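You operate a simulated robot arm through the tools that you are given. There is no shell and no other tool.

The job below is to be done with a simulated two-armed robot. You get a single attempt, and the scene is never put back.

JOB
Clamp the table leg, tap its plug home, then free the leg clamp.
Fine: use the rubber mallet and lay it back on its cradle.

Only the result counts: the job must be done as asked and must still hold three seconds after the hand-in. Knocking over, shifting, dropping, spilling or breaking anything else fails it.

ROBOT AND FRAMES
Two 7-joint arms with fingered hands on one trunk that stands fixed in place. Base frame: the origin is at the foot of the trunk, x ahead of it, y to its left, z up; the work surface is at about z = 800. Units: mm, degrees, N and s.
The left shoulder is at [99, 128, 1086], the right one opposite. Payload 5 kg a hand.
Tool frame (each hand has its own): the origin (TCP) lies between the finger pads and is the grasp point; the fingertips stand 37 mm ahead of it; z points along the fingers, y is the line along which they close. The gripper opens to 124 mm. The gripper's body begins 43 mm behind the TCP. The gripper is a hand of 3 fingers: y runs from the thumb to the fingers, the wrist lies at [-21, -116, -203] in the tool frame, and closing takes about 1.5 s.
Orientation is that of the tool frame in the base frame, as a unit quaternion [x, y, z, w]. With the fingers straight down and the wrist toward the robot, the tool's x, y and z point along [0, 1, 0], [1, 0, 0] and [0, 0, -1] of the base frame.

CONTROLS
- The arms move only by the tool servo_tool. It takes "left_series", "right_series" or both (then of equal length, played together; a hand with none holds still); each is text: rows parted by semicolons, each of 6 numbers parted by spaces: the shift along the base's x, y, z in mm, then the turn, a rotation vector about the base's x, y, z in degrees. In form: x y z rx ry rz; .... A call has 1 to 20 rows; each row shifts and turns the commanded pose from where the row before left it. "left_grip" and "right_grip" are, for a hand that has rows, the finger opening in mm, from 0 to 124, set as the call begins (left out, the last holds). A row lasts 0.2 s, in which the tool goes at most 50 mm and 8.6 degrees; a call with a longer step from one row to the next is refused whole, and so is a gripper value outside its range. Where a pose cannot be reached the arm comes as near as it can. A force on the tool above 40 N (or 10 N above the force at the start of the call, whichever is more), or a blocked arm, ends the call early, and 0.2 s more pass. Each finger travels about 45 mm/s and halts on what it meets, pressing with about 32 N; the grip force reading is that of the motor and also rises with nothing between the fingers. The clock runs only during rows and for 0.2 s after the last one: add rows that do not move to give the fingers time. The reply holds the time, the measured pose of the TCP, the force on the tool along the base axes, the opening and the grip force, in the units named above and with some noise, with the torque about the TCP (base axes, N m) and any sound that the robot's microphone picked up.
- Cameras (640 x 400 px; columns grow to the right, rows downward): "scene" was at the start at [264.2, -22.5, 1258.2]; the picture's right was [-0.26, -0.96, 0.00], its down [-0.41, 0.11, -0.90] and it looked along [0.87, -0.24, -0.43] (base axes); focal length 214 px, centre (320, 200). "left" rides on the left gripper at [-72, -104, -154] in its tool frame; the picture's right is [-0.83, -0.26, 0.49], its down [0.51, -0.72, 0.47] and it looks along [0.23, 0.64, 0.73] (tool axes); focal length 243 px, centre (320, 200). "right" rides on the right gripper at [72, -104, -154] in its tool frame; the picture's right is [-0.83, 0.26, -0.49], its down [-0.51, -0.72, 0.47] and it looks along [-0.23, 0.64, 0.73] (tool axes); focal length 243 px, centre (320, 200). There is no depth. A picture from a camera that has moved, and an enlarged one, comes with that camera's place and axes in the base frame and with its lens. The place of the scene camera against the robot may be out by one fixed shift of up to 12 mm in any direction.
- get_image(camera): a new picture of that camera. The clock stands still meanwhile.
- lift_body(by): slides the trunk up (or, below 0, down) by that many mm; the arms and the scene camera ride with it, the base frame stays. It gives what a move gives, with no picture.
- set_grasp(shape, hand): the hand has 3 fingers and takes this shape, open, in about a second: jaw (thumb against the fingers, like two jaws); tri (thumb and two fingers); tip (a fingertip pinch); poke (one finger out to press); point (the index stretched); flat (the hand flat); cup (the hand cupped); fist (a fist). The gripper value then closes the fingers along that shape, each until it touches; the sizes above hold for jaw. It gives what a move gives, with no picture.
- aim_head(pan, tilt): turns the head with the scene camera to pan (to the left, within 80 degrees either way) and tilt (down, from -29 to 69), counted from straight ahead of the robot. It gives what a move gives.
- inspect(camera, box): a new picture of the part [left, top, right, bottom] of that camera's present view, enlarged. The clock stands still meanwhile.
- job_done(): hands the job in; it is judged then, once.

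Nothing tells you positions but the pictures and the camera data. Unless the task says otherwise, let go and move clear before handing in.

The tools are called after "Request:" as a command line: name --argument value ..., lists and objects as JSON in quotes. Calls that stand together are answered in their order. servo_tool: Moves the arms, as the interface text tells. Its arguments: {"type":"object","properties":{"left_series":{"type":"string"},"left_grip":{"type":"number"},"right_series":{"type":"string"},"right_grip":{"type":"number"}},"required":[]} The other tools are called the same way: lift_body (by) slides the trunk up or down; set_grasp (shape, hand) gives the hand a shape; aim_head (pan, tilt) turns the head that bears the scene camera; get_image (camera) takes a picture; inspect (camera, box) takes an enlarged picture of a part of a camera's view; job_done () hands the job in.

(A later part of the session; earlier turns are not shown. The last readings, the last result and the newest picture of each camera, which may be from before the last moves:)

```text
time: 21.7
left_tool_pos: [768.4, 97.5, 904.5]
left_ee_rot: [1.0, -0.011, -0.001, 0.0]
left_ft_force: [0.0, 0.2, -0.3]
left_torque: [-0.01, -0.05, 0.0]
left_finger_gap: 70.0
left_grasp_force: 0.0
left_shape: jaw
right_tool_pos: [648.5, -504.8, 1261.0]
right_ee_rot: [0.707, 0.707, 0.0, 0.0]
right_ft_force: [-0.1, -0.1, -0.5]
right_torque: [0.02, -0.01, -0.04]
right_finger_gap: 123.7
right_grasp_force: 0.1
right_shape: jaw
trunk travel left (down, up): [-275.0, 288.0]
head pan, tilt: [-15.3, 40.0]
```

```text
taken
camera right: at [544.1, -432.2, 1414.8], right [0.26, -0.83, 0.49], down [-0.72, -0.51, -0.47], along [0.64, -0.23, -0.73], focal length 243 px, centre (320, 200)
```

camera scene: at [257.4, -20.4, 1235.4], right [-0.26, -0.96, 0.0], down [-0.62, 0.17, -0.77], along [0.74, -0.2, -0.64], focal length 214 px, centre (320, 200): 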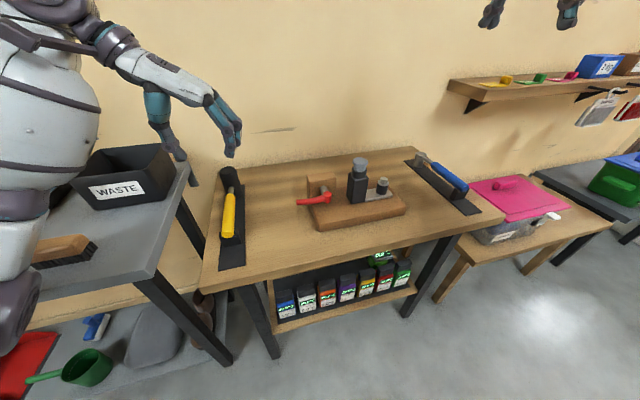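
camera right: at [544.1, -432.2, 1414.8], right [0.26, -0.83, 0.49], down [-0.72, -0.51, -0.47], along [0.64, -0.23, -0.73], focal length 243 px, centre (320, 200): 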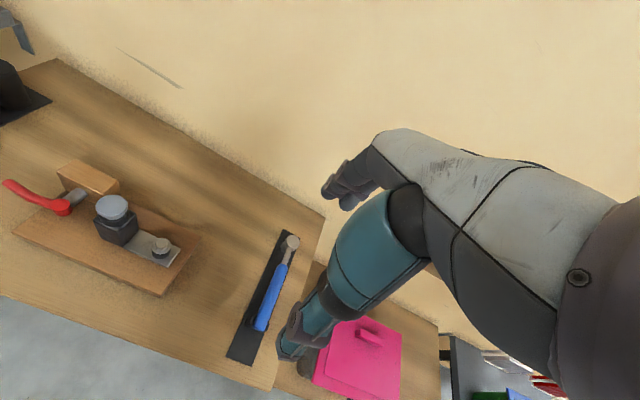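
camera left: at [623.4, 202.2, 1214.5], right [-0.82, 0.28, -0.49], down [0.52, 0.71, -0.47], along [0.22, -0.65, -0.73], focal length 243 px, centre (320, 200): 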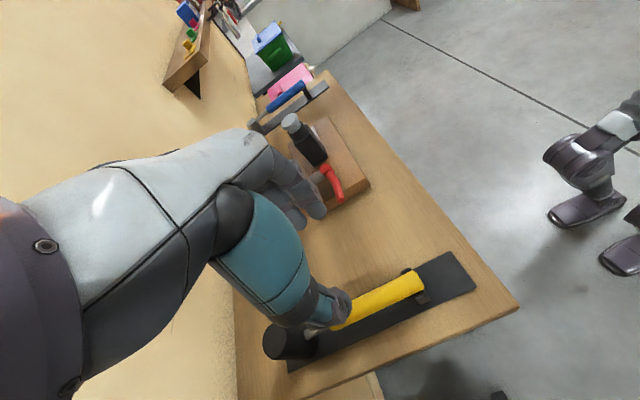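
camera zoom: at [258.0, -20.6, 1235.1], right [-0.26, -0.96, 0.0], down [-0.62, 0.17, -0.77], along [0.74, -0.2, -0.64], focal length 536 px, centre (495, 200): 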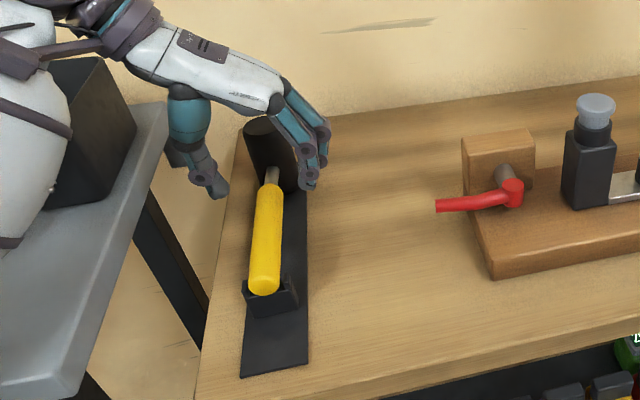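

The hand is above the upper grip. I'll make a small correction and descend so the fingertips end up about 10 mm above the mat.

Request:
servo_tool --left_series "-3 3 -10 0 0 0; -2 0 -15 0 0 0; 0 0 -14 0 0 0; 0 0 -10 0 0 0; 0 0 -4 0 0 0; 0 0 0 0 0 0"

Request:
inspect --camera "left" --box '[200, 180, 500, 390]'

Request:
inspect --camera "scene" --box '[190, 120, 310, 280]'

```text
time: 23.1
left_tool_pos: [759.3, 98.5, 873.0]
left_ee_rot: [1.0, -0.01, 0.014, -0.003]
left_ft_force: [-0.7, -0.4, 0.1]
left_torque: [-0.02, 0.0, -0.04]
left_finger_gap: 70.0
left_grasp_force: 0.0
left_shape: jaw
right_tool_pos: [634.5, -511.2, 1266.6]
right_ee_rot: [0.708, 0.706, 0.006, 0.002]
right_ft_force: [0.4, 0.5, -1.0]
right_torque: [0.0, 0.01, 0.01]
right_finger_gap: 123.9
right_grasp_force: 0.0
right_shape: jaw
trunk travel left (down, up): [-275.0, 288.0]
head pan, tilt: [-15.3, 40.0]
```

```text
1.90 times, centred on (350, 285) of left
camera zoom: at [683.4, 204.7, 1024.6], right [-0.81, 0.28, -0.51], down [0.53, 0.71, -0.45], along [0.24, -0.64, -0.73], focal length 462 px, centre (263, 38)
```

zoom: 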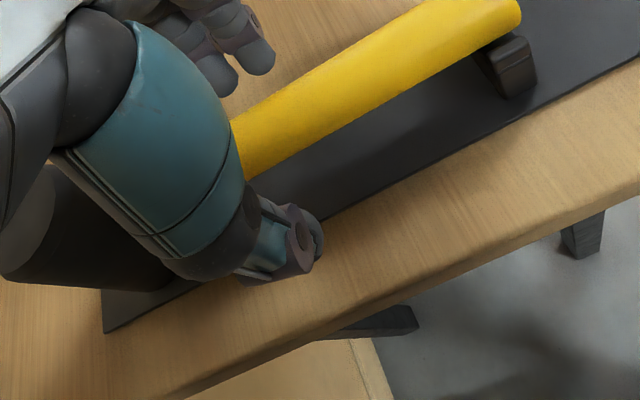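

```text
2.50 times, centred on (250, 200) of scene
camera zoom: at [244.5, -27.9, 1238.5], right [-0.26, -0.96, -0.01], down [-0.61, 0.17, -0.77], along [0.75, -0.2, -0.64], focal length 536 px, centre (495, 200)
```

zoom: 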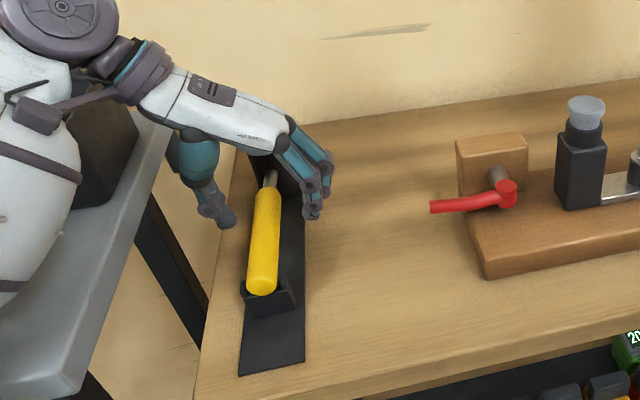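

The trunk leans again and the hand stopped about 20 mm high with no tool force, so the elbow or forearm is probably resting on something. I'll look at it.

Request:
aim_head --pan 40 --tilt 45

Request:
get_image --camera "scene"

```text
time: 24.3
left_tool_pos: [757.4, 99.7, 871.5]
left_ee_rot: [1.0, -0.01, 0.014, -0.002]
left_ft_force: [0.3, 0.0, 0.2]
left_torque: [0.0, 0.01, 0.0]
left_finger_gap: 70.4
left_grasp_force: 0.0
left_shape: jaw
right_tool_pos: [633.2, -512.9, 1265.7]
right_ee_rot: [0.708, 0.707, 0.006, 0.003]
right_ft_force: [-0.2, 0.0, 0.8]
right_torque: [0.03, -0.02, 0.0]
right_finger_gap: 123.8
right_grasp_force: 0.1
right_shape: jaw
trunk travel left (down, up): [-275.0, 288.0]
head pan, tilt: [40.0, 45.0]
```

```text
taken
camera scene: at [224.3, 47.3, 1231.3], right [0.64, -0.77, 0.0], down [-0.53, -0.45, -0.72], along [0.55, 0.46, -0.7], focal length 214 px, centre (320, 200)
```

scene: 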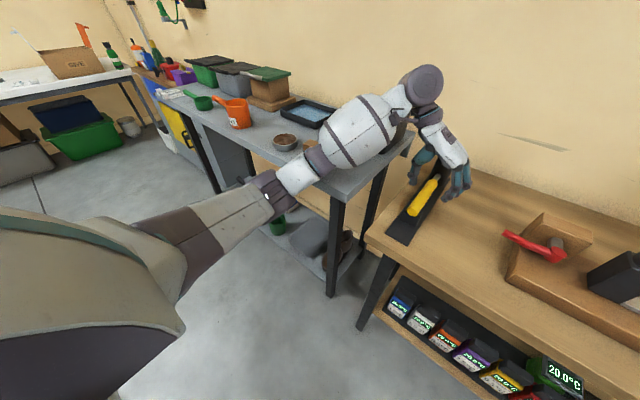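

The left forearm is likely resting on the grey table edge. I'll raise the trunk so the elbow gains clearance.

Request:
lift_body --by 120

Request:
get_image --camera "scene"

```text
time: 25.8
left_tool_pos: [763.3, 103.0, 970.4]
left_ee_rot: [1.0, -0.011, -0.001, 0.0]
left_ft_force: [0.4, -0.2, -0.8]
left_torque: [-0.01, 0.03, 0.02]
left_finger_gap: 69.9
left_grasp_force: 0.0
left_shape: jaw
right_tool_pos: [649.1, -504.3, 1381.3]
right_ee_rot: [0.707, 0.707, 0.0, 0.0]
right_ft_force: [-0.2, -0.9, -0.1]
right_torque: [0.0, 0.03, 0.01]
right_finger_gap: 123.9
right_grasp_force: 0.1
right_shape: jaw
trunk travel left (down, up): [-395.0, 168.0]
head pan, tilt: [40.0, 45.0]
```

```text
taken
camera scene: at [208.9, 54.4, 1349.6], right [0.64, -0.77, 0.0], down [-0.54, -0.45, -0.71], along [0.54, 0.45, -0.71], focal length 214 px, centre (320, 200)
```

scene: 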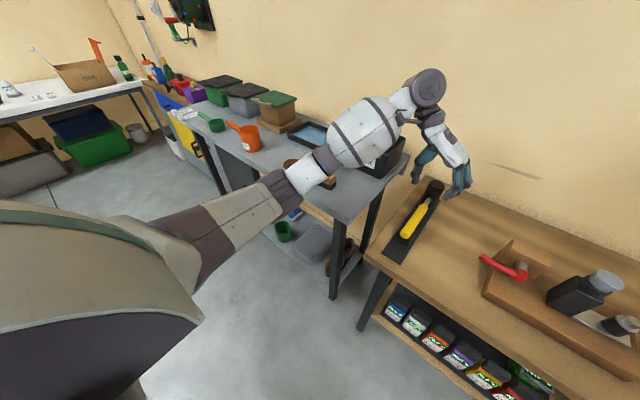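

The lean vanished after lifting, which confirms the forearm had been touching. I'll raise the trunk further for more elbow clearance, then check the grey table's items.

Request:
lift_body --by 80

Request:
inspect --camera "scene" --box '[180, 80, 480, 300]'

```text
time: 27.0
left_tool_pos: [763.6, 103.0, 1049.8]
left_ee_rot: [1.0, -0.01, -0.001, -0.001]
left_ft_force: [0.0, 0.6, -0.2]
left_torque: [0.0, -0.01, -0.02]
left_finger_gap: 70.0
left_grasp_force: 0.1
left_shape: jaw
right_tool_pos: [649.0, -505.0, 1460.7]
right_ee_rot: [0.707, 0.708, -0.001, -0.001]
right_ft_force: [-0.3, -0.1, 0.3]
right_torque: [0.01, 0.01, 0.01]
right_finger_gap: 123.7
right_grasp_force: 0.1
right_shape: jaw
trunk travel left (down, up): [-475.0, 88.0]
head pan, tilt: [40.0, 45.0]
```

```text
1.82 times, centred on (330, 190) of scene
camera zoom: at [176.9, 54.0, 1441.6], right [0.64, -0.77, 0.0], down [-0.54, -0.45, -0.71], along [0.54, 0.45, -0.71], focal length 390 px, centre (302, 218)
```

zoom: 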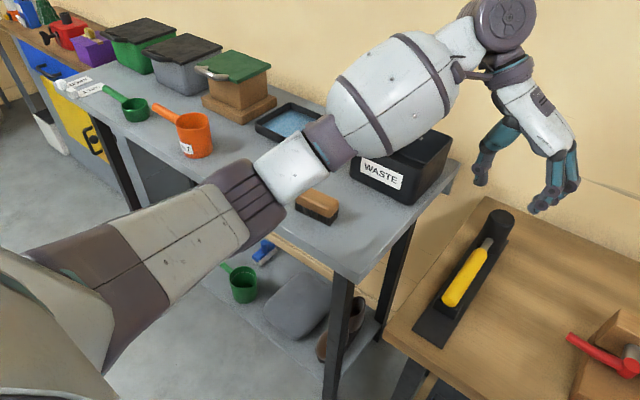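

Let me move the left arm off the grey table so I can check whether the brush or bin was disturbed.

Request:
servo_tool --left_series "0 -20 30 0 0 0; 0 -40 30 0 0 0; 0 -45 20 0 0 0; 0 -45 10 0 0 0; 0 -45 0 0 0 0; 0 -45 0 0 0 0; 0 0 0 0 0 0"

Request:
get_image --camera "scene"

Request:
inspect --camera "scene" --box '[250, 130, 450, 270]'

```text
time: 28.6
left_tool_pos: [762.6, -135.2, 1142.4]
left_ee_rot: [1.0, -0.01, 0.0, 0.0]
left_ft_force: [-0.5, -0.4, -0.5]
left_torque: [-0.04, -0.01, -0.03]
left_finger_gap: 70.1
left_grasp_force: 0.0
left_shape: jaw
right_tool_pos: [647.7, -503.9, 1463.1]
right_ee_rot: [0.707, 0.707, 0.0, 0.001]
right_ft_force: [-0.7, -0.3, 0.2]
right_torque: [0.02, 0.01, 0.02]
right_finger_gap: 123.7
right_grasp_force: 0.0
right_shape: jaw
trunk travel left (down, up): [-475.0, 88.0]
head pan, tilt: [40.0, 45.0]
```

```text
taken
camera scene: at [175.4, 55.1, 1442.1], right [0.64, -0.77, 0.0], down [-0.54, -0.45, -0.71], along [0.54, 0.45, -0.71], focal length 214 px, centre (320, 200)
```

scene: 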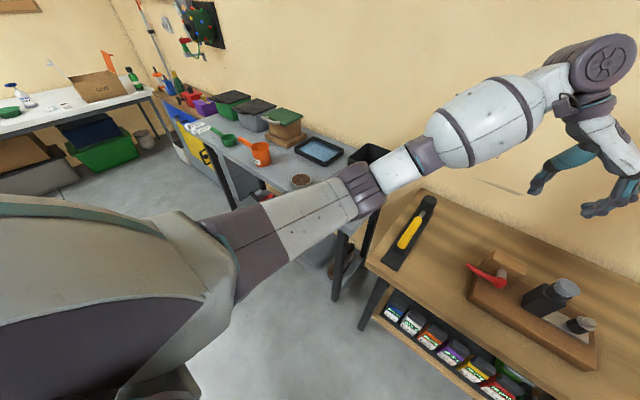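

```text
2.86 times, centred on (350, 200) of scene
camera zoom: at [175.4, 55.1, 1442.1], right [0.64, -0.77, 0.0], down [-0.54, -0.45, -0.71], along [0.54, 0.45, -0.71], focal length 613 px, centre (234, 200)
```

zoom: 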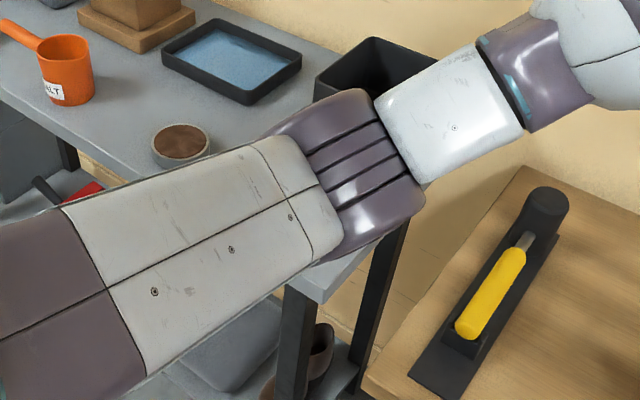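

The forearm still hides that area, so I'll raise the left hand to its starting posture for a clear view.

Request:
servo_tool --left_series "0 15 45 0 0 0; 0 15 45 0 0 0; 0 25 42 0 0 0; 0 25 42 0 0 0; 0 35 33 0 0 0; 0 35 33 0 0 8; 0 40 28 0 0 8; 0 40 28 0 0 8; -15 40 20 0 0 8; -15 10 10 0 0 8; 0 0 0 0 0 8; 0 0 0 0 0 8; 0 0 0 0 0 8; 0 0 0 0 0 8; 0 0 0 0 0 8; 0 0 0 0 0 8; 0 0 0 0 0 2"

Request:
aim_head --pan 30 --tilt 50

Request:
get_image --camera "scene"

Request:
get_image --camera "left"

```text
time: 32.2
left_tool_pos: [732.5, 144.4, 1468.5]
left_ee_rot: [0.714, 0.7, 0.0, 0.0]
left_ft_force: [-0.5, 0.0, 0.0]
left_torque: [-0.01, 0.02, 0.0]
left_finger_gap: 69.8
left_grasp_force: 0.0
left_shape: jaw
right_tool_pos: [647.4, -505.8, 1461.3]
right_ee_rot: [0.707, 0.707, 0.0, 0.0]
right_ft_force: [-0.4, -0.9, 0.4]
right_torque: [0.01, -0.01, -0.01]
right_finger_gap: 123.8
right_grasp_force: 0.0
right_shape: jaw
trunk travel left (down, up): [-475.0, 88.0]
head pan, tilt: [40.0, 45.0]
```

```text
time: 32.9
left_tool_pos: [734.1, 143.2, 1468.2]
left_ee_rot: [0.715, 0.7, 0.0, 0.0]
left_ft_force: [-0.4, -0.3, 0.5]
left_torque: [0.0, -0.02, -0.02]
left_finger_gap: 69.9
left_grasp_force: 0.1
left_shape: jaw
right_tool_pos: [647.5, -504.8, 1461.8]
right_ee_rot: [0.706, 0.708, 0.0, 0.0]
right_ft_force: [-0.5, 0.8, 0.2]
right_torque: [0.0, -0.07, 0.0]
right_finger_gap: 123.9
right_grasp_force: 0.0
right_shape: jaw
trunk travel left (down, up): [-475.0, 88.0]
head pan, tilt: [30.0, 50.0]
```

```text
taken
camera scene: at [180.4, 40.4, 1435.1], right [0.5, -0.87, 0.0], down [-0.66, -0.38, -0.64], along [0.56, 0.32, -0.77], focal length 214 px, centre (320, 200)
```

scene: 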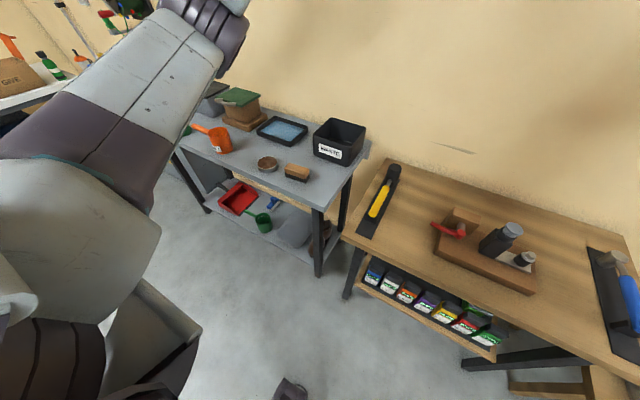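

```text
taken
camera left: at [627.8, 74.3, 1621.7], right [-0.28, -0.82, -0.49], down [-0.71, 0.52, -0.47], along [0.65, 0.22, -0.73], focal length 243 px, centre (320, 200)
```

left: 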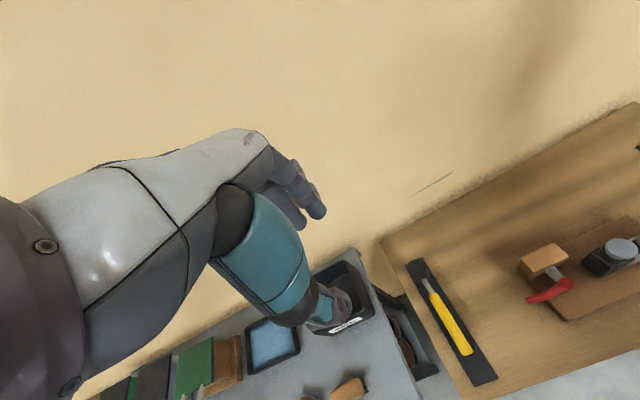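

The brush and bin are where they started, at least within a few millimetres. With the trunk 200 mm up, I'll go back above the mallet and check for lean as I descend.

Request:
servo_tool --left_series "0 0 -40 0 0 -8; 0 0 -45 0 0 -8; 5 -5 -45 0 0 -8; 5 -5 -45 0 0 -8; 5 -8 -45 0 0 -8; 5 -8 -45 0 0 -8; 5 -8 -45 0 0 -8; 5 -8 -45 0 0 -8; 0 0 -40 0 0 -8; 0 0 -40 0 0 -8; 0 0 -40 0 0 -8; 0 0 -40 0 0 -0.8; 0 0 -30 0 0 0; 0 0 0 0 0 0"

Request:
get_image --camera "scene"

Request:
inspect --camera "left" --box '[200, 180, 500, 390]'

```text
time: 35.9
left_tool_pos: [761.6, 100.0, 923.5]
left_ee_rot: [1.0, 0.0, 0.002, 0.001]
left_ft_force: [-0.8, 0.7, 0.5]
left_torque: [0.0, 0.0, 0.02]
left_finger_gap: 70.0
left_grasp_force: 0.1
left_shape: jaw
right_tool_pos: [648.3, -505.0, 1461.9]
right_ee_rot: [0.707, 0.708, 0.0, 0.0]
right_ft_force: [0.1, -0.8, -0.1]
right_torque: [0.02, -0.01, -0.01]
right_finger_gap: 123.7
right_grasp_force: 0.1
right_shape: jaw
trunk travel left (down, up): [-475.0, 88.0]
head pan, tilt: [30.0, 50.0]
```

```text
taken
camera scene: at [180.0, 39.9, 1435.2], right [0.5, -0.87, 0.0], down [-0.66, -0.38, -0.64], along [0.56, 0.32, -0.77], focal length 214 px, centre (320, 200)
```

scene: 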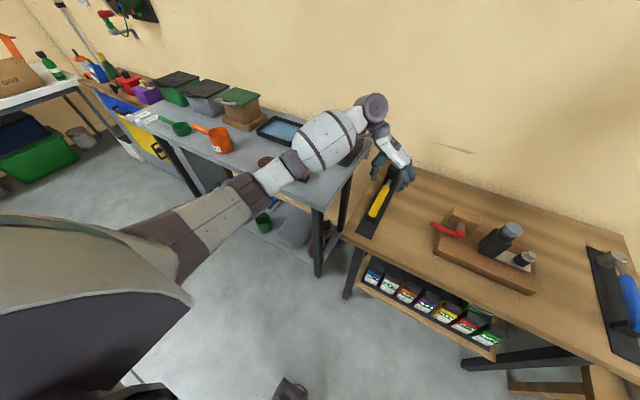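

```text
1.90 times, centred on (350, 285) of left
camera zoom: at [690.7, 206.4, 1076.7], right [-0.83, 0.26, -0.49], down [0.51, 0.72, -0.47], along [0.23, -0.64, -0.73], focal length 462 px, centre (263, 38)
```

zoom: 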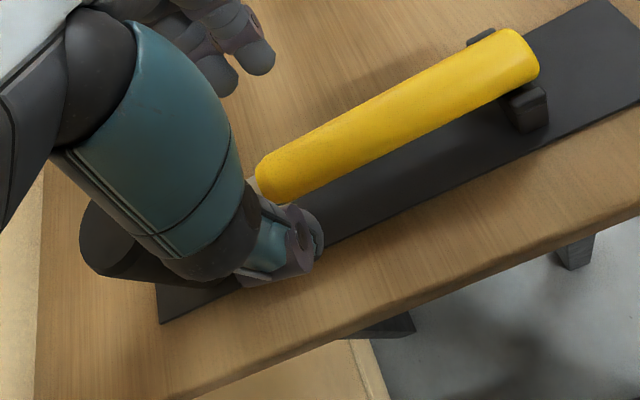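

There is no lean, and the forearm appears well clear now. I'll descend to grasp height.

Request:
servo_tool --left_series "0 0 -20 0 0 0; 0 0 -20 0 0 0; 0 0 -15 0 0 0; 0 0 -10 0 0 0; 0 0 -6 0 0 0; 0 0 0 0 0 0"

Request:
inspect --camera "left" --box '[200, 180, 500, 390]'

Request:
get_image --camera "scene"

Request:
inspect --camera "scene" --box '[340, 120, 440, 250]'

```text
time: 37.3
left_tool_pos: [763.1, 100.0, 852.1]
left_ee_rot: [1.0, 0.0, 0.0, 0.001]
left_ft_force: [-0.2, 0.2, -0.4]
left_torque: [0.01, 0.0, -0.01]
left_finger_gap: 70.1
left_grasp_force: 0.2
left_shape: jaw
right_tool_pos: [648.1, -505.5, 1461.6]
right_ee_rot: [0.707, 0.707, -0.001, 0.001]
right_ft_force: [-0.5, 0.3, -0.3]
right_torque: [0.0, -0.02, 0.05]
right_finger_gap: 123.7
right_grasp_force: 0.1
right_shape: jaw
trunk travel left (down, up): [-475.0, 88.0]
head pan, tilt: [30.0, 50.0]
```

```text
1.90 times, centred on (350, 285) of left
camera zoom: at [690.5, 205.6, 1005.4], right [-0.83, 0.26, -0.49], down [0.51, 0.72, -0.47], along [0.23, -0.64, -0.73], focal length 462 px, centre (263, 38)
```

zoom: 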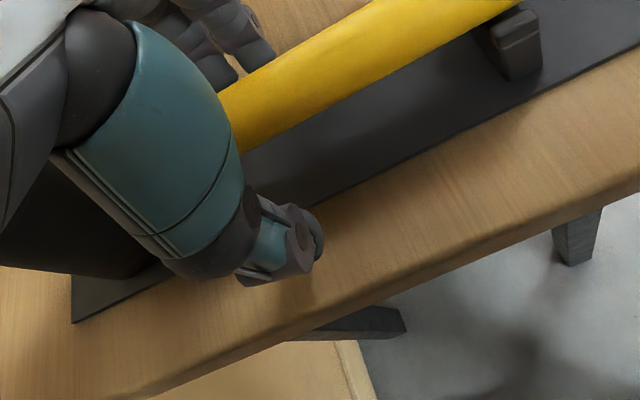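

```text
taken
camera scene: at [180.0, 40.3, 1435.2], right [0.5, -0.87, 0.0], down [-0.66, -0.38, -0.64], along [0.56, 0.32, -0.77], focal length 214 px, centre (320, 200)
```

scene: 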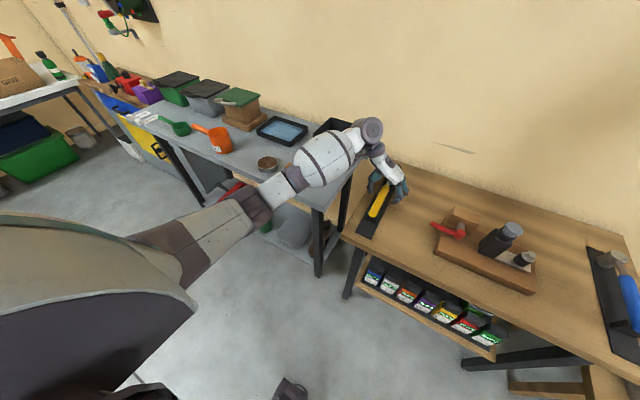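

```text
3.08 times, centred on (390, 185) of scene
camera zoom: at [180.0, 40.3, 1435.2], right [0.5, -0.87, 0.0], down [-0.66, -0.38, -0.64], along [0.56, 0.32, -0.77], focal length 660 px, centre (105, 246)
```

zoom: 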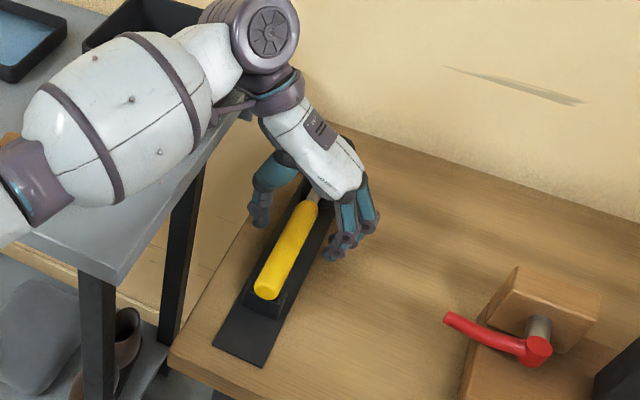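

At grasp height there's no lean and the handle sits between thumb and fingers. Closing.

Request:
servo_tool --left_series "0 0 0 0 0 0; 0 0 0 0 0 0; 0 0 0 0 0 0; 0 0 0 0 0 0; 0 0 0 0 0 0; 0 0 0 0 0 0; 0 0 0 0 0 0; 0 0 0 0 0 0" --left_grip 0

Request:
inspect --camera "scene" --box '[340, 120, 440, 250]'

Request:
inspect --camera "left" --box '[200, 180, 500, 390]'

```text
time: 39.1
left_tool_pos: [762.8, 100.4, 851.1]
left_ee_rot: [1.0, 0.0, -0.001, 0.0]
left_ft_force: [-0.4, 0.3, 0.5]
left_torque: [0.01, 0.02, 0.06]
left_finger_gap: 8.0
left_grasp_force: 31.6
left_shape: jaw
right_tool_pos: [647.8, -504.5, 1462.0]
right_ee_rot: [0.707, 0.707, 0.0, 0.001]
right_ft_force: [-0.6, -0.3, -0.6]
right_torque: [-0.01, -0.02, 0.02]
right_finger_gap: 123.7
right_grasp_force: 0.1
right_shape: jaw
trunk travel left (down, up): [-475.0, 88.0]
head pan, tilt: [30.0, 50.0]
```

```text
3.08 times, centred on (390, 185) of scene
camera zoom: at [180.4, 40.4, 1435.1], right [0.5, -0.87, 0.0], down [-0.66, -0.38, -0.64], along [0.56, 0.32, -0.77], focal length 660 px, centre (105, 246)
```

zoom: 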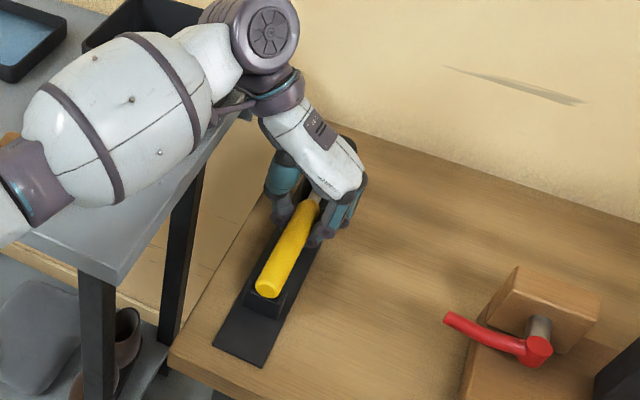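

```text
1.90 times, centred on (350, 285) of left
camera zoom: at [690.6, 205.5, 1005.2], right [-0.83, 0.26, -0.49], down [0.51, 0.72, -0.47], along [0.23, -0.64, -0.73], focal length 462 px, centre (263, 38)
```

zoom: 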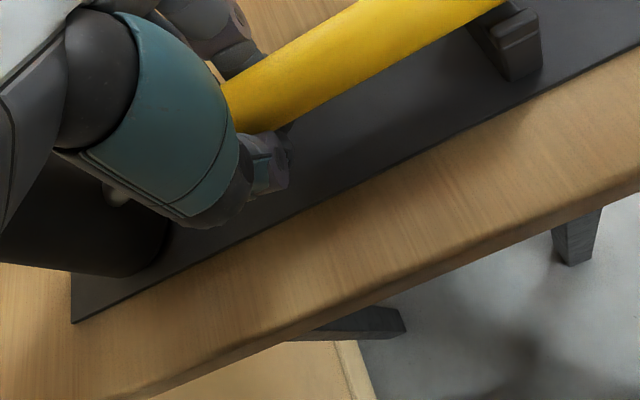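

It's gripped with about 32 N, and the fingertips seem to wrap below the handle. I'll lift slowly and check.

Request:
servo_tool --left_series "0 0 5 0 0 0; 0 0 5 0 0 0; 0 0 10 0 0 0; 0 0 10 0 0 0; 0 0 15 0 0 0; 0 0 0 0 0 0; 0 0 0 0 0 0"

Request:
inspect --camera "scene" --box '[340, 120, 440, 250]'

Request:
inspect --camera "left" --box '[200, 180, 500, 390]'

```text
time: 40.7
left_tool_pos: [762.7, 102.3, 897.3]
left_ee_rot: [1.0, 0.0, 0.0, 0.0]
left_ft_force: [-1.1, 0.5, -3.5]
left_torque: [0.05, 0.15, -0.03]
left_finger_gap: 8.1
left_grasp_force: 31.7
left_shape: jaw
right_tool_pos: [648.7, -504.7, 1461.2]
right_ee_rot: [0.707, 0.707, 0.0, 0.0]
right_ft_force: [0.3, 0.3, 0.0]
right_torque: [0.03, 0.0, 0.05]
right_finger_gap: 123.9
right_grasp_force: 0.1
right_shape: jaw
trunk travel left (down, up): [-475.0, 88.0]
head pan, tilt: [30.0, 50.0]
```

```text
3.08 times, centred on (390, 185) of scene
camera zoom: at [180.6, 40.3, 1435.1], right [0.5, -0.87, 0.0], down [-0.66, -0.38, -0.64], along [0.56, 0.32, -0.77], focal length 660 px, centre (105, 246)
```

zoom: 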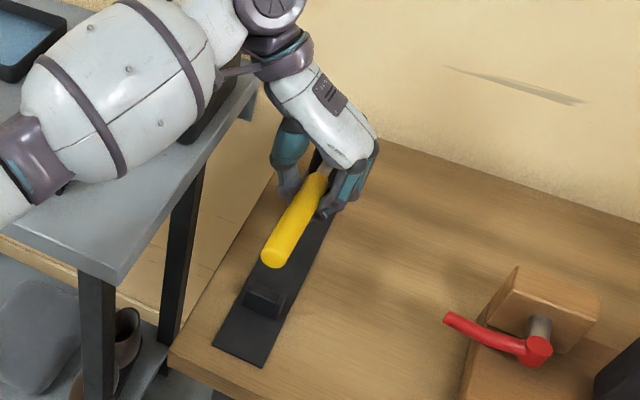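

```text
1.90 times, centred on (350, 285) of left
camera zoom: at [690.3, 207.1, 1050.5], right [-0.83, 0.26, -0.49], down [0.51, 0.72, -0.47], along [0.23, -0.64, -0.73], focal length 462 px, centre (263, 38)
```

zoom: 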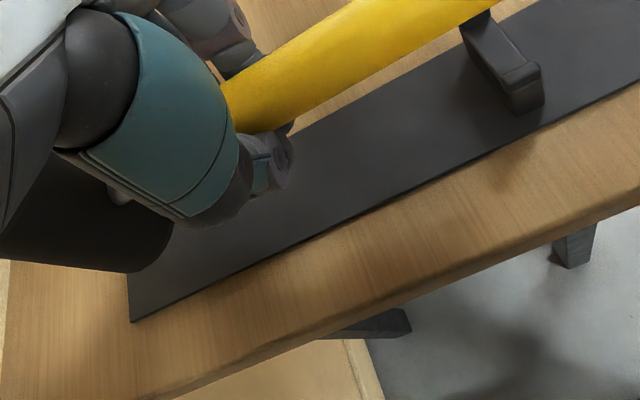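

The mallet came up level, about 3.5 N. The head centre is about 100 mm ahead of the TCP and its lower face about 47 mm below it. I'll carry it over the plug at about (698,-250, top z≈964).

Request:
servo_tool --left_series "0 0 25 0 0 0; 0 0 40 0 0 0; 0 -5 40 0 0 0; -5 -15 40 0 0 0; -16 -30 20 0 0 0; -18 -35 0 0 0 0; -18 -38 0 0 0 0; -18 -38 0 0 0 0; -18 -38 0 0 0 0; -18 -38 0 0 0 0; -18 -38 0 0 0 0; -18 -35 0 0 0 0; -10 -25 0 0 0 0; -5 -10 0 0 0 0; 0 0 0 0 0 0; 0 0 0 0 0 0"

Request:
aim_head --pan -20 --tilt 40

Request:
get_image --camera "scene"

Request:
get_image --camera "right"

Request:
get_image --camera "left"

```text
time: 44.1
left_tool_pos: [600.5, -244.0, 1060.5]
left_ee_rot: [1.0, 0.0, -0.001, 0.0]
left_ft_force: [-0.9, 0.4, -3.1]
left_torque: [0.05, 0.18, -0.04]
left_finger_gap: 8.3
left_grasp_force: 32.1
left_shape: jaw
right_tool_pos: [647.8, -504.8, 1462.0]
right_ee_rot: [0.706, 0.708, 0.0, 0.0]
right_ft_force: [0.4, 0.3, -0.1]
right_torque: [-0.03, 0.03, -0.04]
right_finger_gap: 123.9
right_grasp_force: 0.2
right_shape: jaw
trunk travel left (down, up): [-475.0, 88.0]
head pan, tilt: [30.0, 50.0]
```

```text
time: 45.3
left_tool_pos: [600.1, -243.5, 1060.6]
left_ee_rot: [1.0, 0.001, -0.001, 0.0]
left_ft_force: [-0.5, 0.4, -3.6]
left_torque: [0.0, 0.16, 0.0]
left_finger_gap: 8.3
left_grasp_force: 32.2
left_shape: jaw
right_tool_pos: [648.5, -506.1, 1461.8]
right_ee_rot: [0.707, 0.707, 0.0, 0.001]
right_ft_force: [-0.3, 0.4, 0.2]
right_torque: [-0.02, 0.0, -0.02]
right_finger_gap: 123.8
right_grasp_force: 0.0
right_shape: jaw
trunk travel left (down, up): [-475.0, 88.0]
head pan, tilt: [-20.0, 40.0]
```

```text
taken
camera scene: at [193.7, -27.4, 1449.3], right [-0.34, -0.94, 0.0], down [-0.6, 0.22, -0.77], along [0.72, -0.26, -0.64], focal length 214 px, centre (320, 200)
```

scene: 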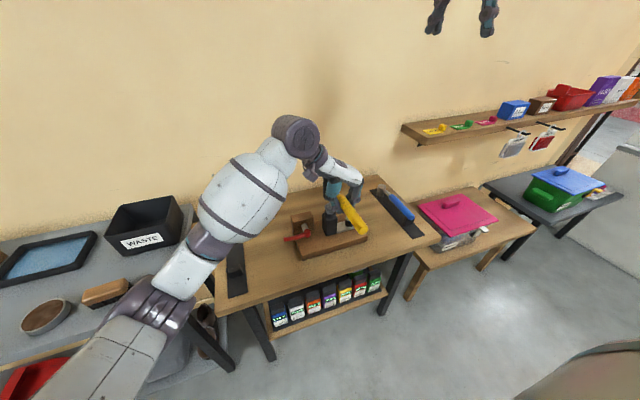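

```text
taken
camera right: at [543.7, -432.5, 1615.1], right [0.26, -0.83, 0.49], down [-0.72, -0.51, -0.47], along [0.64, -0.23, -0.73], focal length 243 px, centre (320, 200)
```

right: 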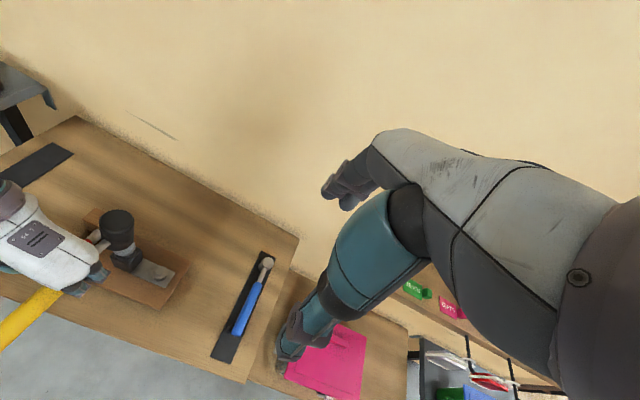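

```text
taken
camera left: at [528.3, -138.2, 1214.8], right [-0.83, 0.26, -0.49], down [0.51, 0.72, -0.47], along [0.23, -0.64, -0.73], focal length 243 px, centre (320, 200)
```

left: 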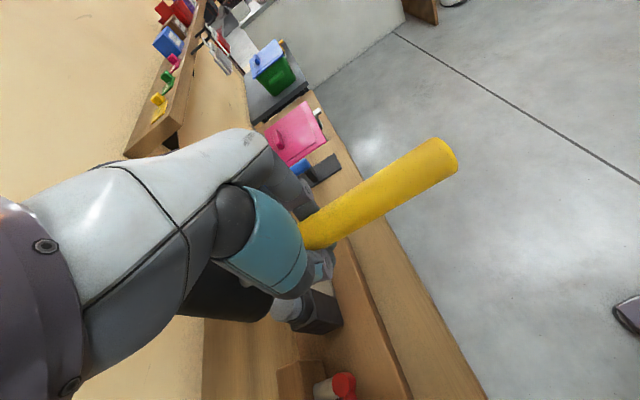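

Good, the mallet head is above the plug. I'll zoom in on the alignment from the cameras.

Request:
inspect --camera "right" --box '[50, 180, 200, 300]'

Request:
inspect --camera "scene" --box '[270, 150, 400, 270]'

Request:
inspect --camera "left" --box '[180, 240, 380, 400]'

```text
3.33 times, centred on (125, 240) of right
camera zoom: at [543.7, -432.5, 1615.1], right [0.26, -0.83, 0.49], down [-0.72, -0.51, -0.47], along [0.64, -0.23, -0.73], focal length 809 px, centre (970, 67)
```

zoom: 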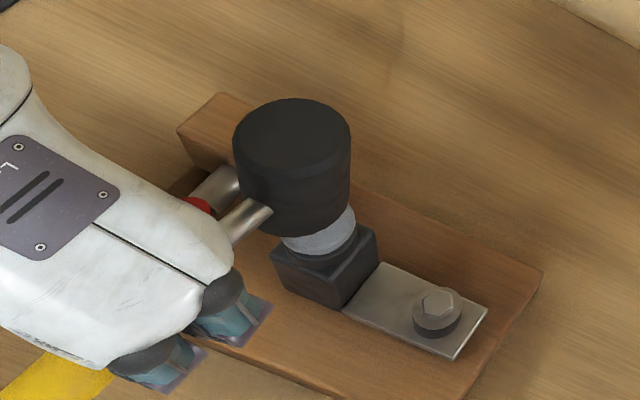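

```text
3.33 times, centred on (335, 210) of scene
camera zoom: at [193.7, -27.4, 1449.3], right [-0.34, -0.94, 0.0], down [-0.6, 0.22, -0.77], along [0.72, -0.26, -0.64], focal length 715 px, centre (270, 167)
```

zoom: 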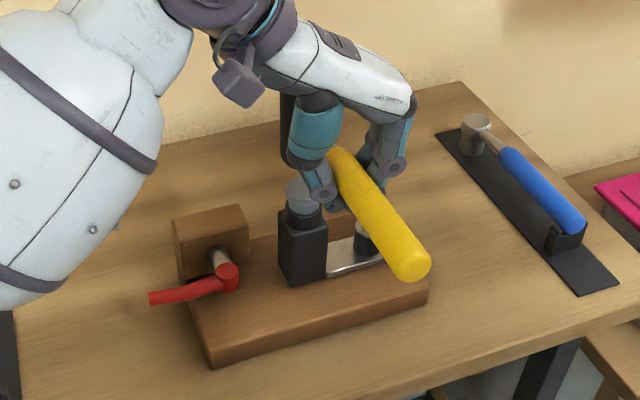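

```text
2.50 times, centred on (280, 320) of left
camera zoom: at [528.3, -138.2, 1214.8], right [-0.83, 0.26, -0.49], down [0.51, 0.72, -0.47], along [0.23, -0.64, -0.73], focal length 606 px, centre (420, -100)
```

zoom: 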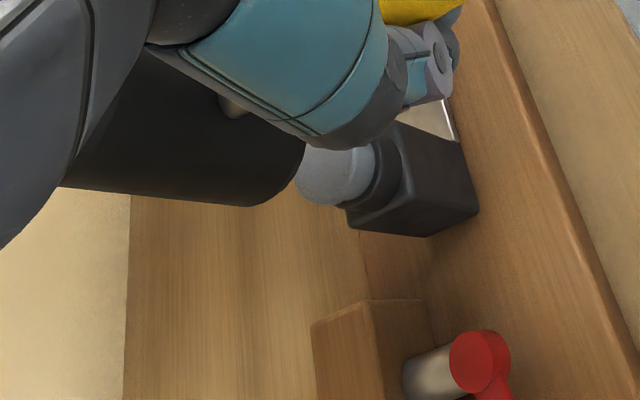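

Alignment is within about 5 mm: the head is about 64 mm in diameter and the plug about 50 mm. I'll make a small correction and try a first moderate tap with an immediate rebound.

Request:
servo_tool --left_series "-2 -4 -5 0 0 0; 0 0 -10 0 0 0; 0 0 0 0 0 0; 0 0 -38 0 0 0; 0 0 38 0 0 0; 0 0 5 0 0 0; 0 0 0 0 0 0"

Request:
inspect --camera "right" --box '[50, 180, 200, 300]'

Request:
inspect --camera "scene" --box '[320, 195, 350, 245]'

Request:
inspect --camera "left" --box '[180, 240, 380, 400]'

```text
time: 46.9
left_tool_pos: [599.0, -249.8, 1052.3]
left_ee_rot: [1.0, 0.0, 0.0, 0.0]
left_ft_force: [0.4, -0.2, -3.0]
left_torque: [0.02, 0.15, 0.02]
left_finger_gap: 8.3
left_grasp_force: 32.4
left_shape: jaw
right_tool_pos: [650.6, -504.8, 1460.3]
right_ee_rot: [0.708, 0.706, 0.0, 0.0]
right_ft_force: [0.4, 0.2, 0.0]
right_torque: [0.01, 0.0, -0.02]
right_finger_gap: 123.8
right_grasp_force: 0.0
right_shape: jaw
trunk travel left (down, up): [-475.0, 88.0]
head pan, tilt: [-20.0, 40.0]
```

```text
3.33 times, centred on (125, 240) of right
camera zoom: at [544.6, -432.5, 1614.7], right [0.26, -0.83, 0.49], down [-0.72, -0.51, -0.47], along [0.64, -0.23, -0.73], focal length 809 px, centre (970, 67)
```

zoom: 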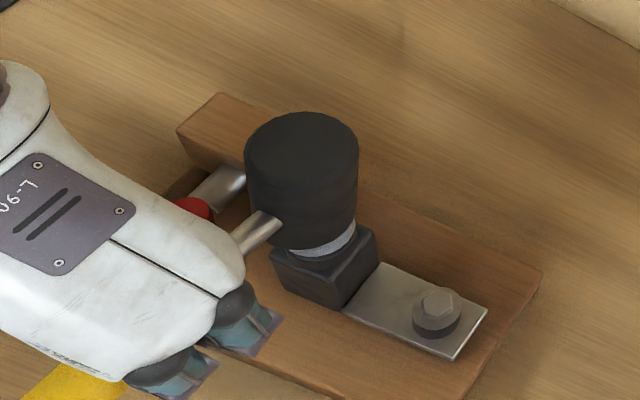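

```text
8.00 times, centred on (335, 220) of scene
camera zoom: at [194.5, -27.4, 1449.1], right [-0.34, -0.94, 0.0], down [-0.6, 0.22, -0.77], along [0.72, -0.26, -0.64], focal length 1716 px, centre (200, 40)
```

zoom: 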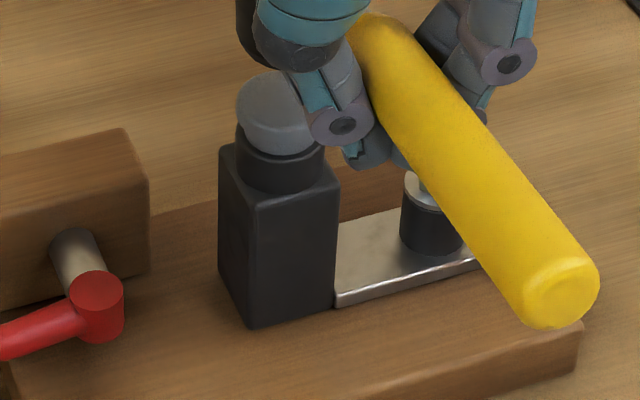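

```text
2.50 times, centred on (280, 320) of left
camera zoom: at [527.7, -142.9, 1204.9], right [-0.83, 0.26, -0.49], down [0.51, 0.72, -0.47], along [0.23, -0.64, -0.73], focal length 606 px, centre (420, -100)
```

zoom: 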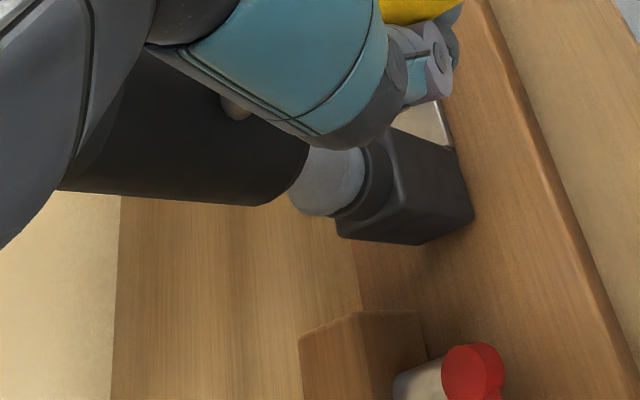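

There was no contact sound, so the tap probably fell short because of arm lag. I'll try a slightly deeper stroke.

Request:
servo_tool --left_series "0 0 0 0 0 0; 0 0 -42 0 0 0; 0 0 -10 0 0 0; 0 0 45 0 0 0; 0 0 7 0 0 0; 0 0 0 0 0 0"

Request:
inspect --camera "left" --box '[180, 240, 380, 400]'

Request:
inspect --camera "scene" --box '[320, 195, 350, 245]'

```text
time: 48.3
left_tool_pos: [599.6, -248.6, 1053.7]
left_ee_rot: [1.0, -0.001, 0.0, 0.0]
left_ft_force: [0.3, 0.1, -3.9]
left_torque: [0.02, 0.17, -0.01]
left_finger_gap: 8.0
left_grasp_force: 31.7
left_shape: jaw
right_tool_pos: [649.5, -505.3, 1461.0]
right_ee_rot: [0.707, 0.707, 0.0, -0.001]
right_ft_force: [0.5, -0.9, 0.2]
right_torque: [0.03, 0.0, -0.02]
right_finger_gap: 123.8
right_grasp_force: 0.0
right_shape: jaw
trunk travel left (down, up): [-475.0, 88.0]
head pan, tilt: [-20.0, 40.0]
```

```text
2.50 times, centred on (280, 320) of left
camera zoom: at [527.1, -143.3, 1207.1], right [-0.83, 0.26, -0.49], down [0.51, 0.72, -0.47], along [0.23, -0.64, -0.73], focal length 606 px, centre (420, -100)
```

zoom: 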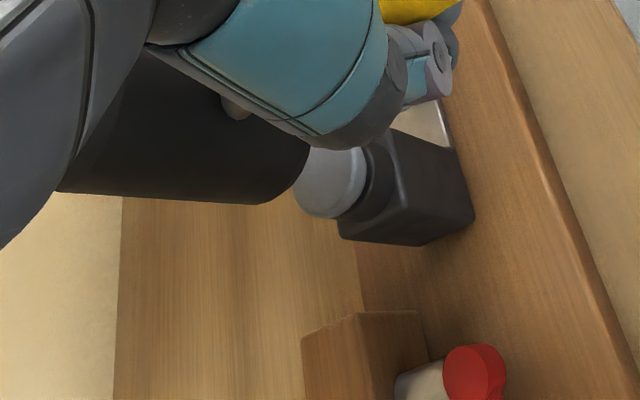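

```text
8.00 times, centred on (335, 220) of scene
camera zoom: at [194.0, -27.5, 1449.2], right [-0.34, -0.94, 0.0], down [-0.6, 0.22, -0.77], along [0.72, -0.26, -0.64], focal length 1716 px, centre (200, 40)
```

zoom: 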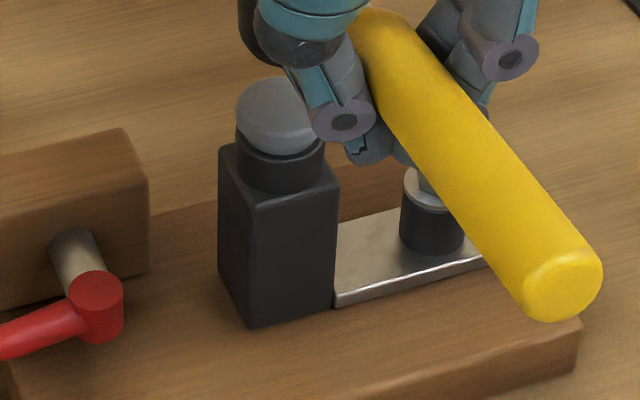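

The tap drove the plug down about 2–3 mm. I'll repeat with slightly deeper strokes.

Request:
servo_tool --left_series "0 0 0 0 0 0; 0 0 -45 0 0 0; 0 0 -14 0 0 0; 0 0 49 0 0 0; 0 0 10 0 0 0; 0 0 0 0 0 0; 0 0 -45 0 0 0; 0 0 -16 0 0 0; 0 0 49 0 0 0; 0 0 12 0 0 0; 0 0 0 0 0 0"

Request:
inspect --camera "left" --box '[180, 240, 380, 400]'

Request:
inspect --camera "scene" --box '[320, 195, 350, 245]'

```text
time: 50.7
left_tool_pos: [599.3, -247.0, 1052.9]
left_ee_rot: [1.0, 0.0, 0.0, 0.001]
left_ft_force: [-0.4, 0.3, -3.5]
left_torque: [0.0, 0.17, 0.01]
left_finger_gap: 8.5
left_grasp_force: 32.0
left_shape: jaw
right_tool_pos: [648.6, -505.6, 1461.4]
right_ee_rot: [0.707, 0.707, 0.0, 0.0]
right_ft_force: [0.5, 0.1, 0.5]
right_torque: [-0.01, 0.0, 0.02]
right_finger_gap: 123.4
right_grasp_force: 0.0
right_shape: jaw
trunk travel left (down, up): [-475.0, 88.0]
head pan, tilt: [-20.0, 40.0]
```

```text
2.50 times, centred on (280, 320) of left
camera zoom: at [527.8, -141.1, 1205.2], right [-0.83, 0.26, -0.49], down [0.51, 0.72, -0.47], along [0.23, -0.64, -0.73], focal length 606 px, centre (420, -100)
```

zoom: 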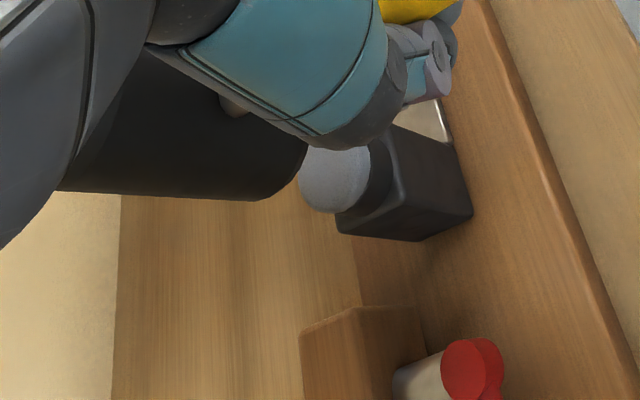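

```text
8.00 times, centred on (335, 220) of scene
camera zoom: at [194.2, -27.4, 1449.1], right [-0.34, -0.94, 0.0], down [-0.6, 0.22, -0.77], along [0.72, -0.26, -0.64], focal length 1716 px, centre (200, 40)
```

zoom: 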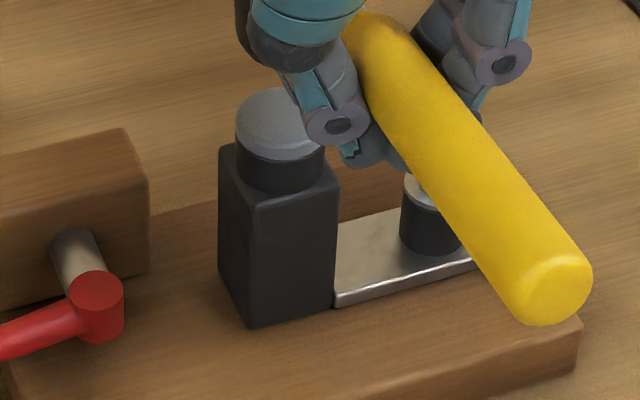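

The plug has gone down another 5–6 mm and looks nearly seated. I'll tap more and see whether it still moves.

Request:
servo_tool --left_series "0 0 0 0 0 0; 0 0 -45 0 0 0; 0 0 -20 0 0 0; 0 0 49 0 0 0; 0 0 16 0 0 0; 0 0 0 0 0 0"

Request:
inspect --camera "left" --box '[180, 240, 380, 400]'

Request:
inspect --camera "scene" --box '[320, 195, 350, 245]'

```text
time: 52.1
left_tool_pos: [597.2, -247.5, 1053.3]
left_ee_rot: [1.0, 0.0, 0.0, 0.0]
left_ft_force: [-0.3, -0.8, -2.5]
left_torque: [0.02, 0.16, -0.01]
left_finger_gap: 8.2
left_grasp_force: 32.2
left_shape: jaw
right_tool_pos: [648.9, -504.4, 1460.9]
right_ee_rot: [0.707, 0.707, 0.0, -0.001]
right_ft_force: [0.8, 0.1, 0.3]
right_torque: [0.04, 0.0, 0.02]
right_finger_gap: 123.7
right_grasp_force: 0.0
right_shape: jaw
trunk travel left (down, up): [-475.0, 88.0]
head pan, tilt: [-20.0, 40.0]
```

```text
2.50 times, centred on (280, 320) of left
camera zoom: at [524.6, -142.0, 1206.5], right [-0.83, 0.26, -0.49], down [0.51, 0.72, -0.47], along [0.23, -0.64, -0.73], focal length 606 px, centre (420, -100)
```

zoom: 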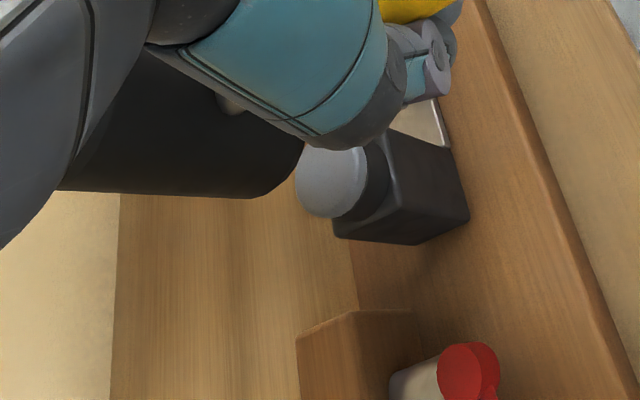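

```text
8.00 times, centred on (335, 220) of scene
camera zoom: at [194.1, -27.4, 1449.1], right [-0.34, -0.94, 0.0], down [-0.6, 0.22, -0.77], along [0.72, -0.26, -0.64], focal length 1716 px, centre (200, 40)
```

zoom: 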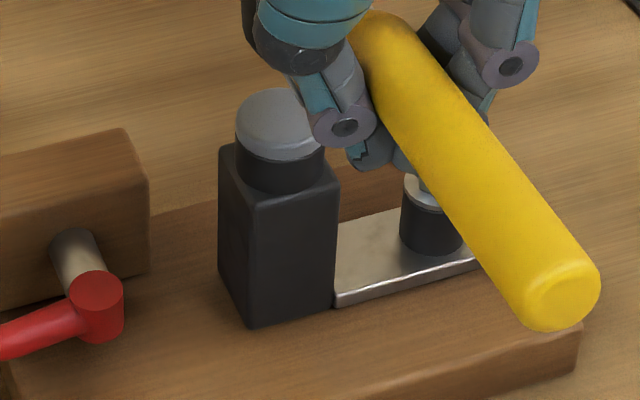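

No further movement this time. I'll do one firmer stroke to confirm it's home.

Request:
servo_tool --left_series "0 0 10 0 0 0; 0 0 -50 0 0 0; 0 0 -32 0 0 0; 0 0 50 0 0 0; 0 0 22 0 0 0; 0 0 0 0 0 0"

Request:
inspect --camera "left" --box '[180, 240, 380, 400]'

Request:
inspect --camera "scene" --box '[320, 195, 350, 245]'

```text
time: 53.5
left_tool_pos: [598.6, -246.5, 1051.7]
left_ee_rot: [1.0, 0.0, 0.0, 0.0]
left_ft_force: [-0.6, -0.1, -3.9]
left_torque: [0.01, 0.19, 0.0]
left_finger_gap: 8.0
left_grasp_force: 31.8
left_shape: jaw
right_tool_pos: [648.6, -504.9, 1460.9]
right_ee_rot: [0.707, 0.707, -0.001, 0.0]
right_ft_force: [-0.3, 0.0, -0.5]
right_torque: [0.0, -0.01, 0.01]
right_finger_gap: 123.9
right_grasp_force: 0.0
right_shape: jaw
trunk travel left (down, up): [-475.0, 88.0]
head pan, tilt: [-20.0, 40.0]
```

```text
2.50 times, centred on (280, 320) of left
camera zoom: at [526.5, -140.3, 1206.3], right [-0.83, 0.26, -0.49], down [0.51, 0.72, -0.47], along [0.23, -0.64, -0.73], focal length 606 px, centre (420, -100)
```

zoom: 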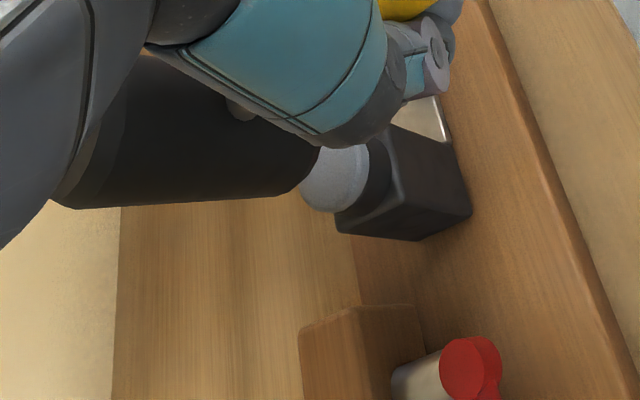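

```text
8.00 times, centred on (335, 220) of scene
camera zoom: at [194.2, -27.4, 1449.1], right [-0.34, -0.94, 0.0], down [-0.6, 0.22, -0.77], along [0.72, -0.26, -0.64], focal length 1716 px, centre (200, 40)
```

zoom: 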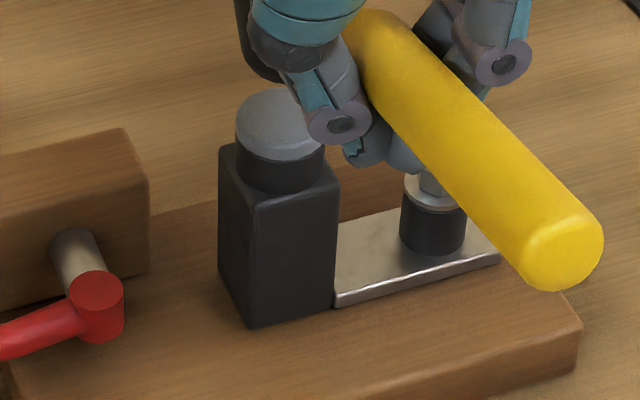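

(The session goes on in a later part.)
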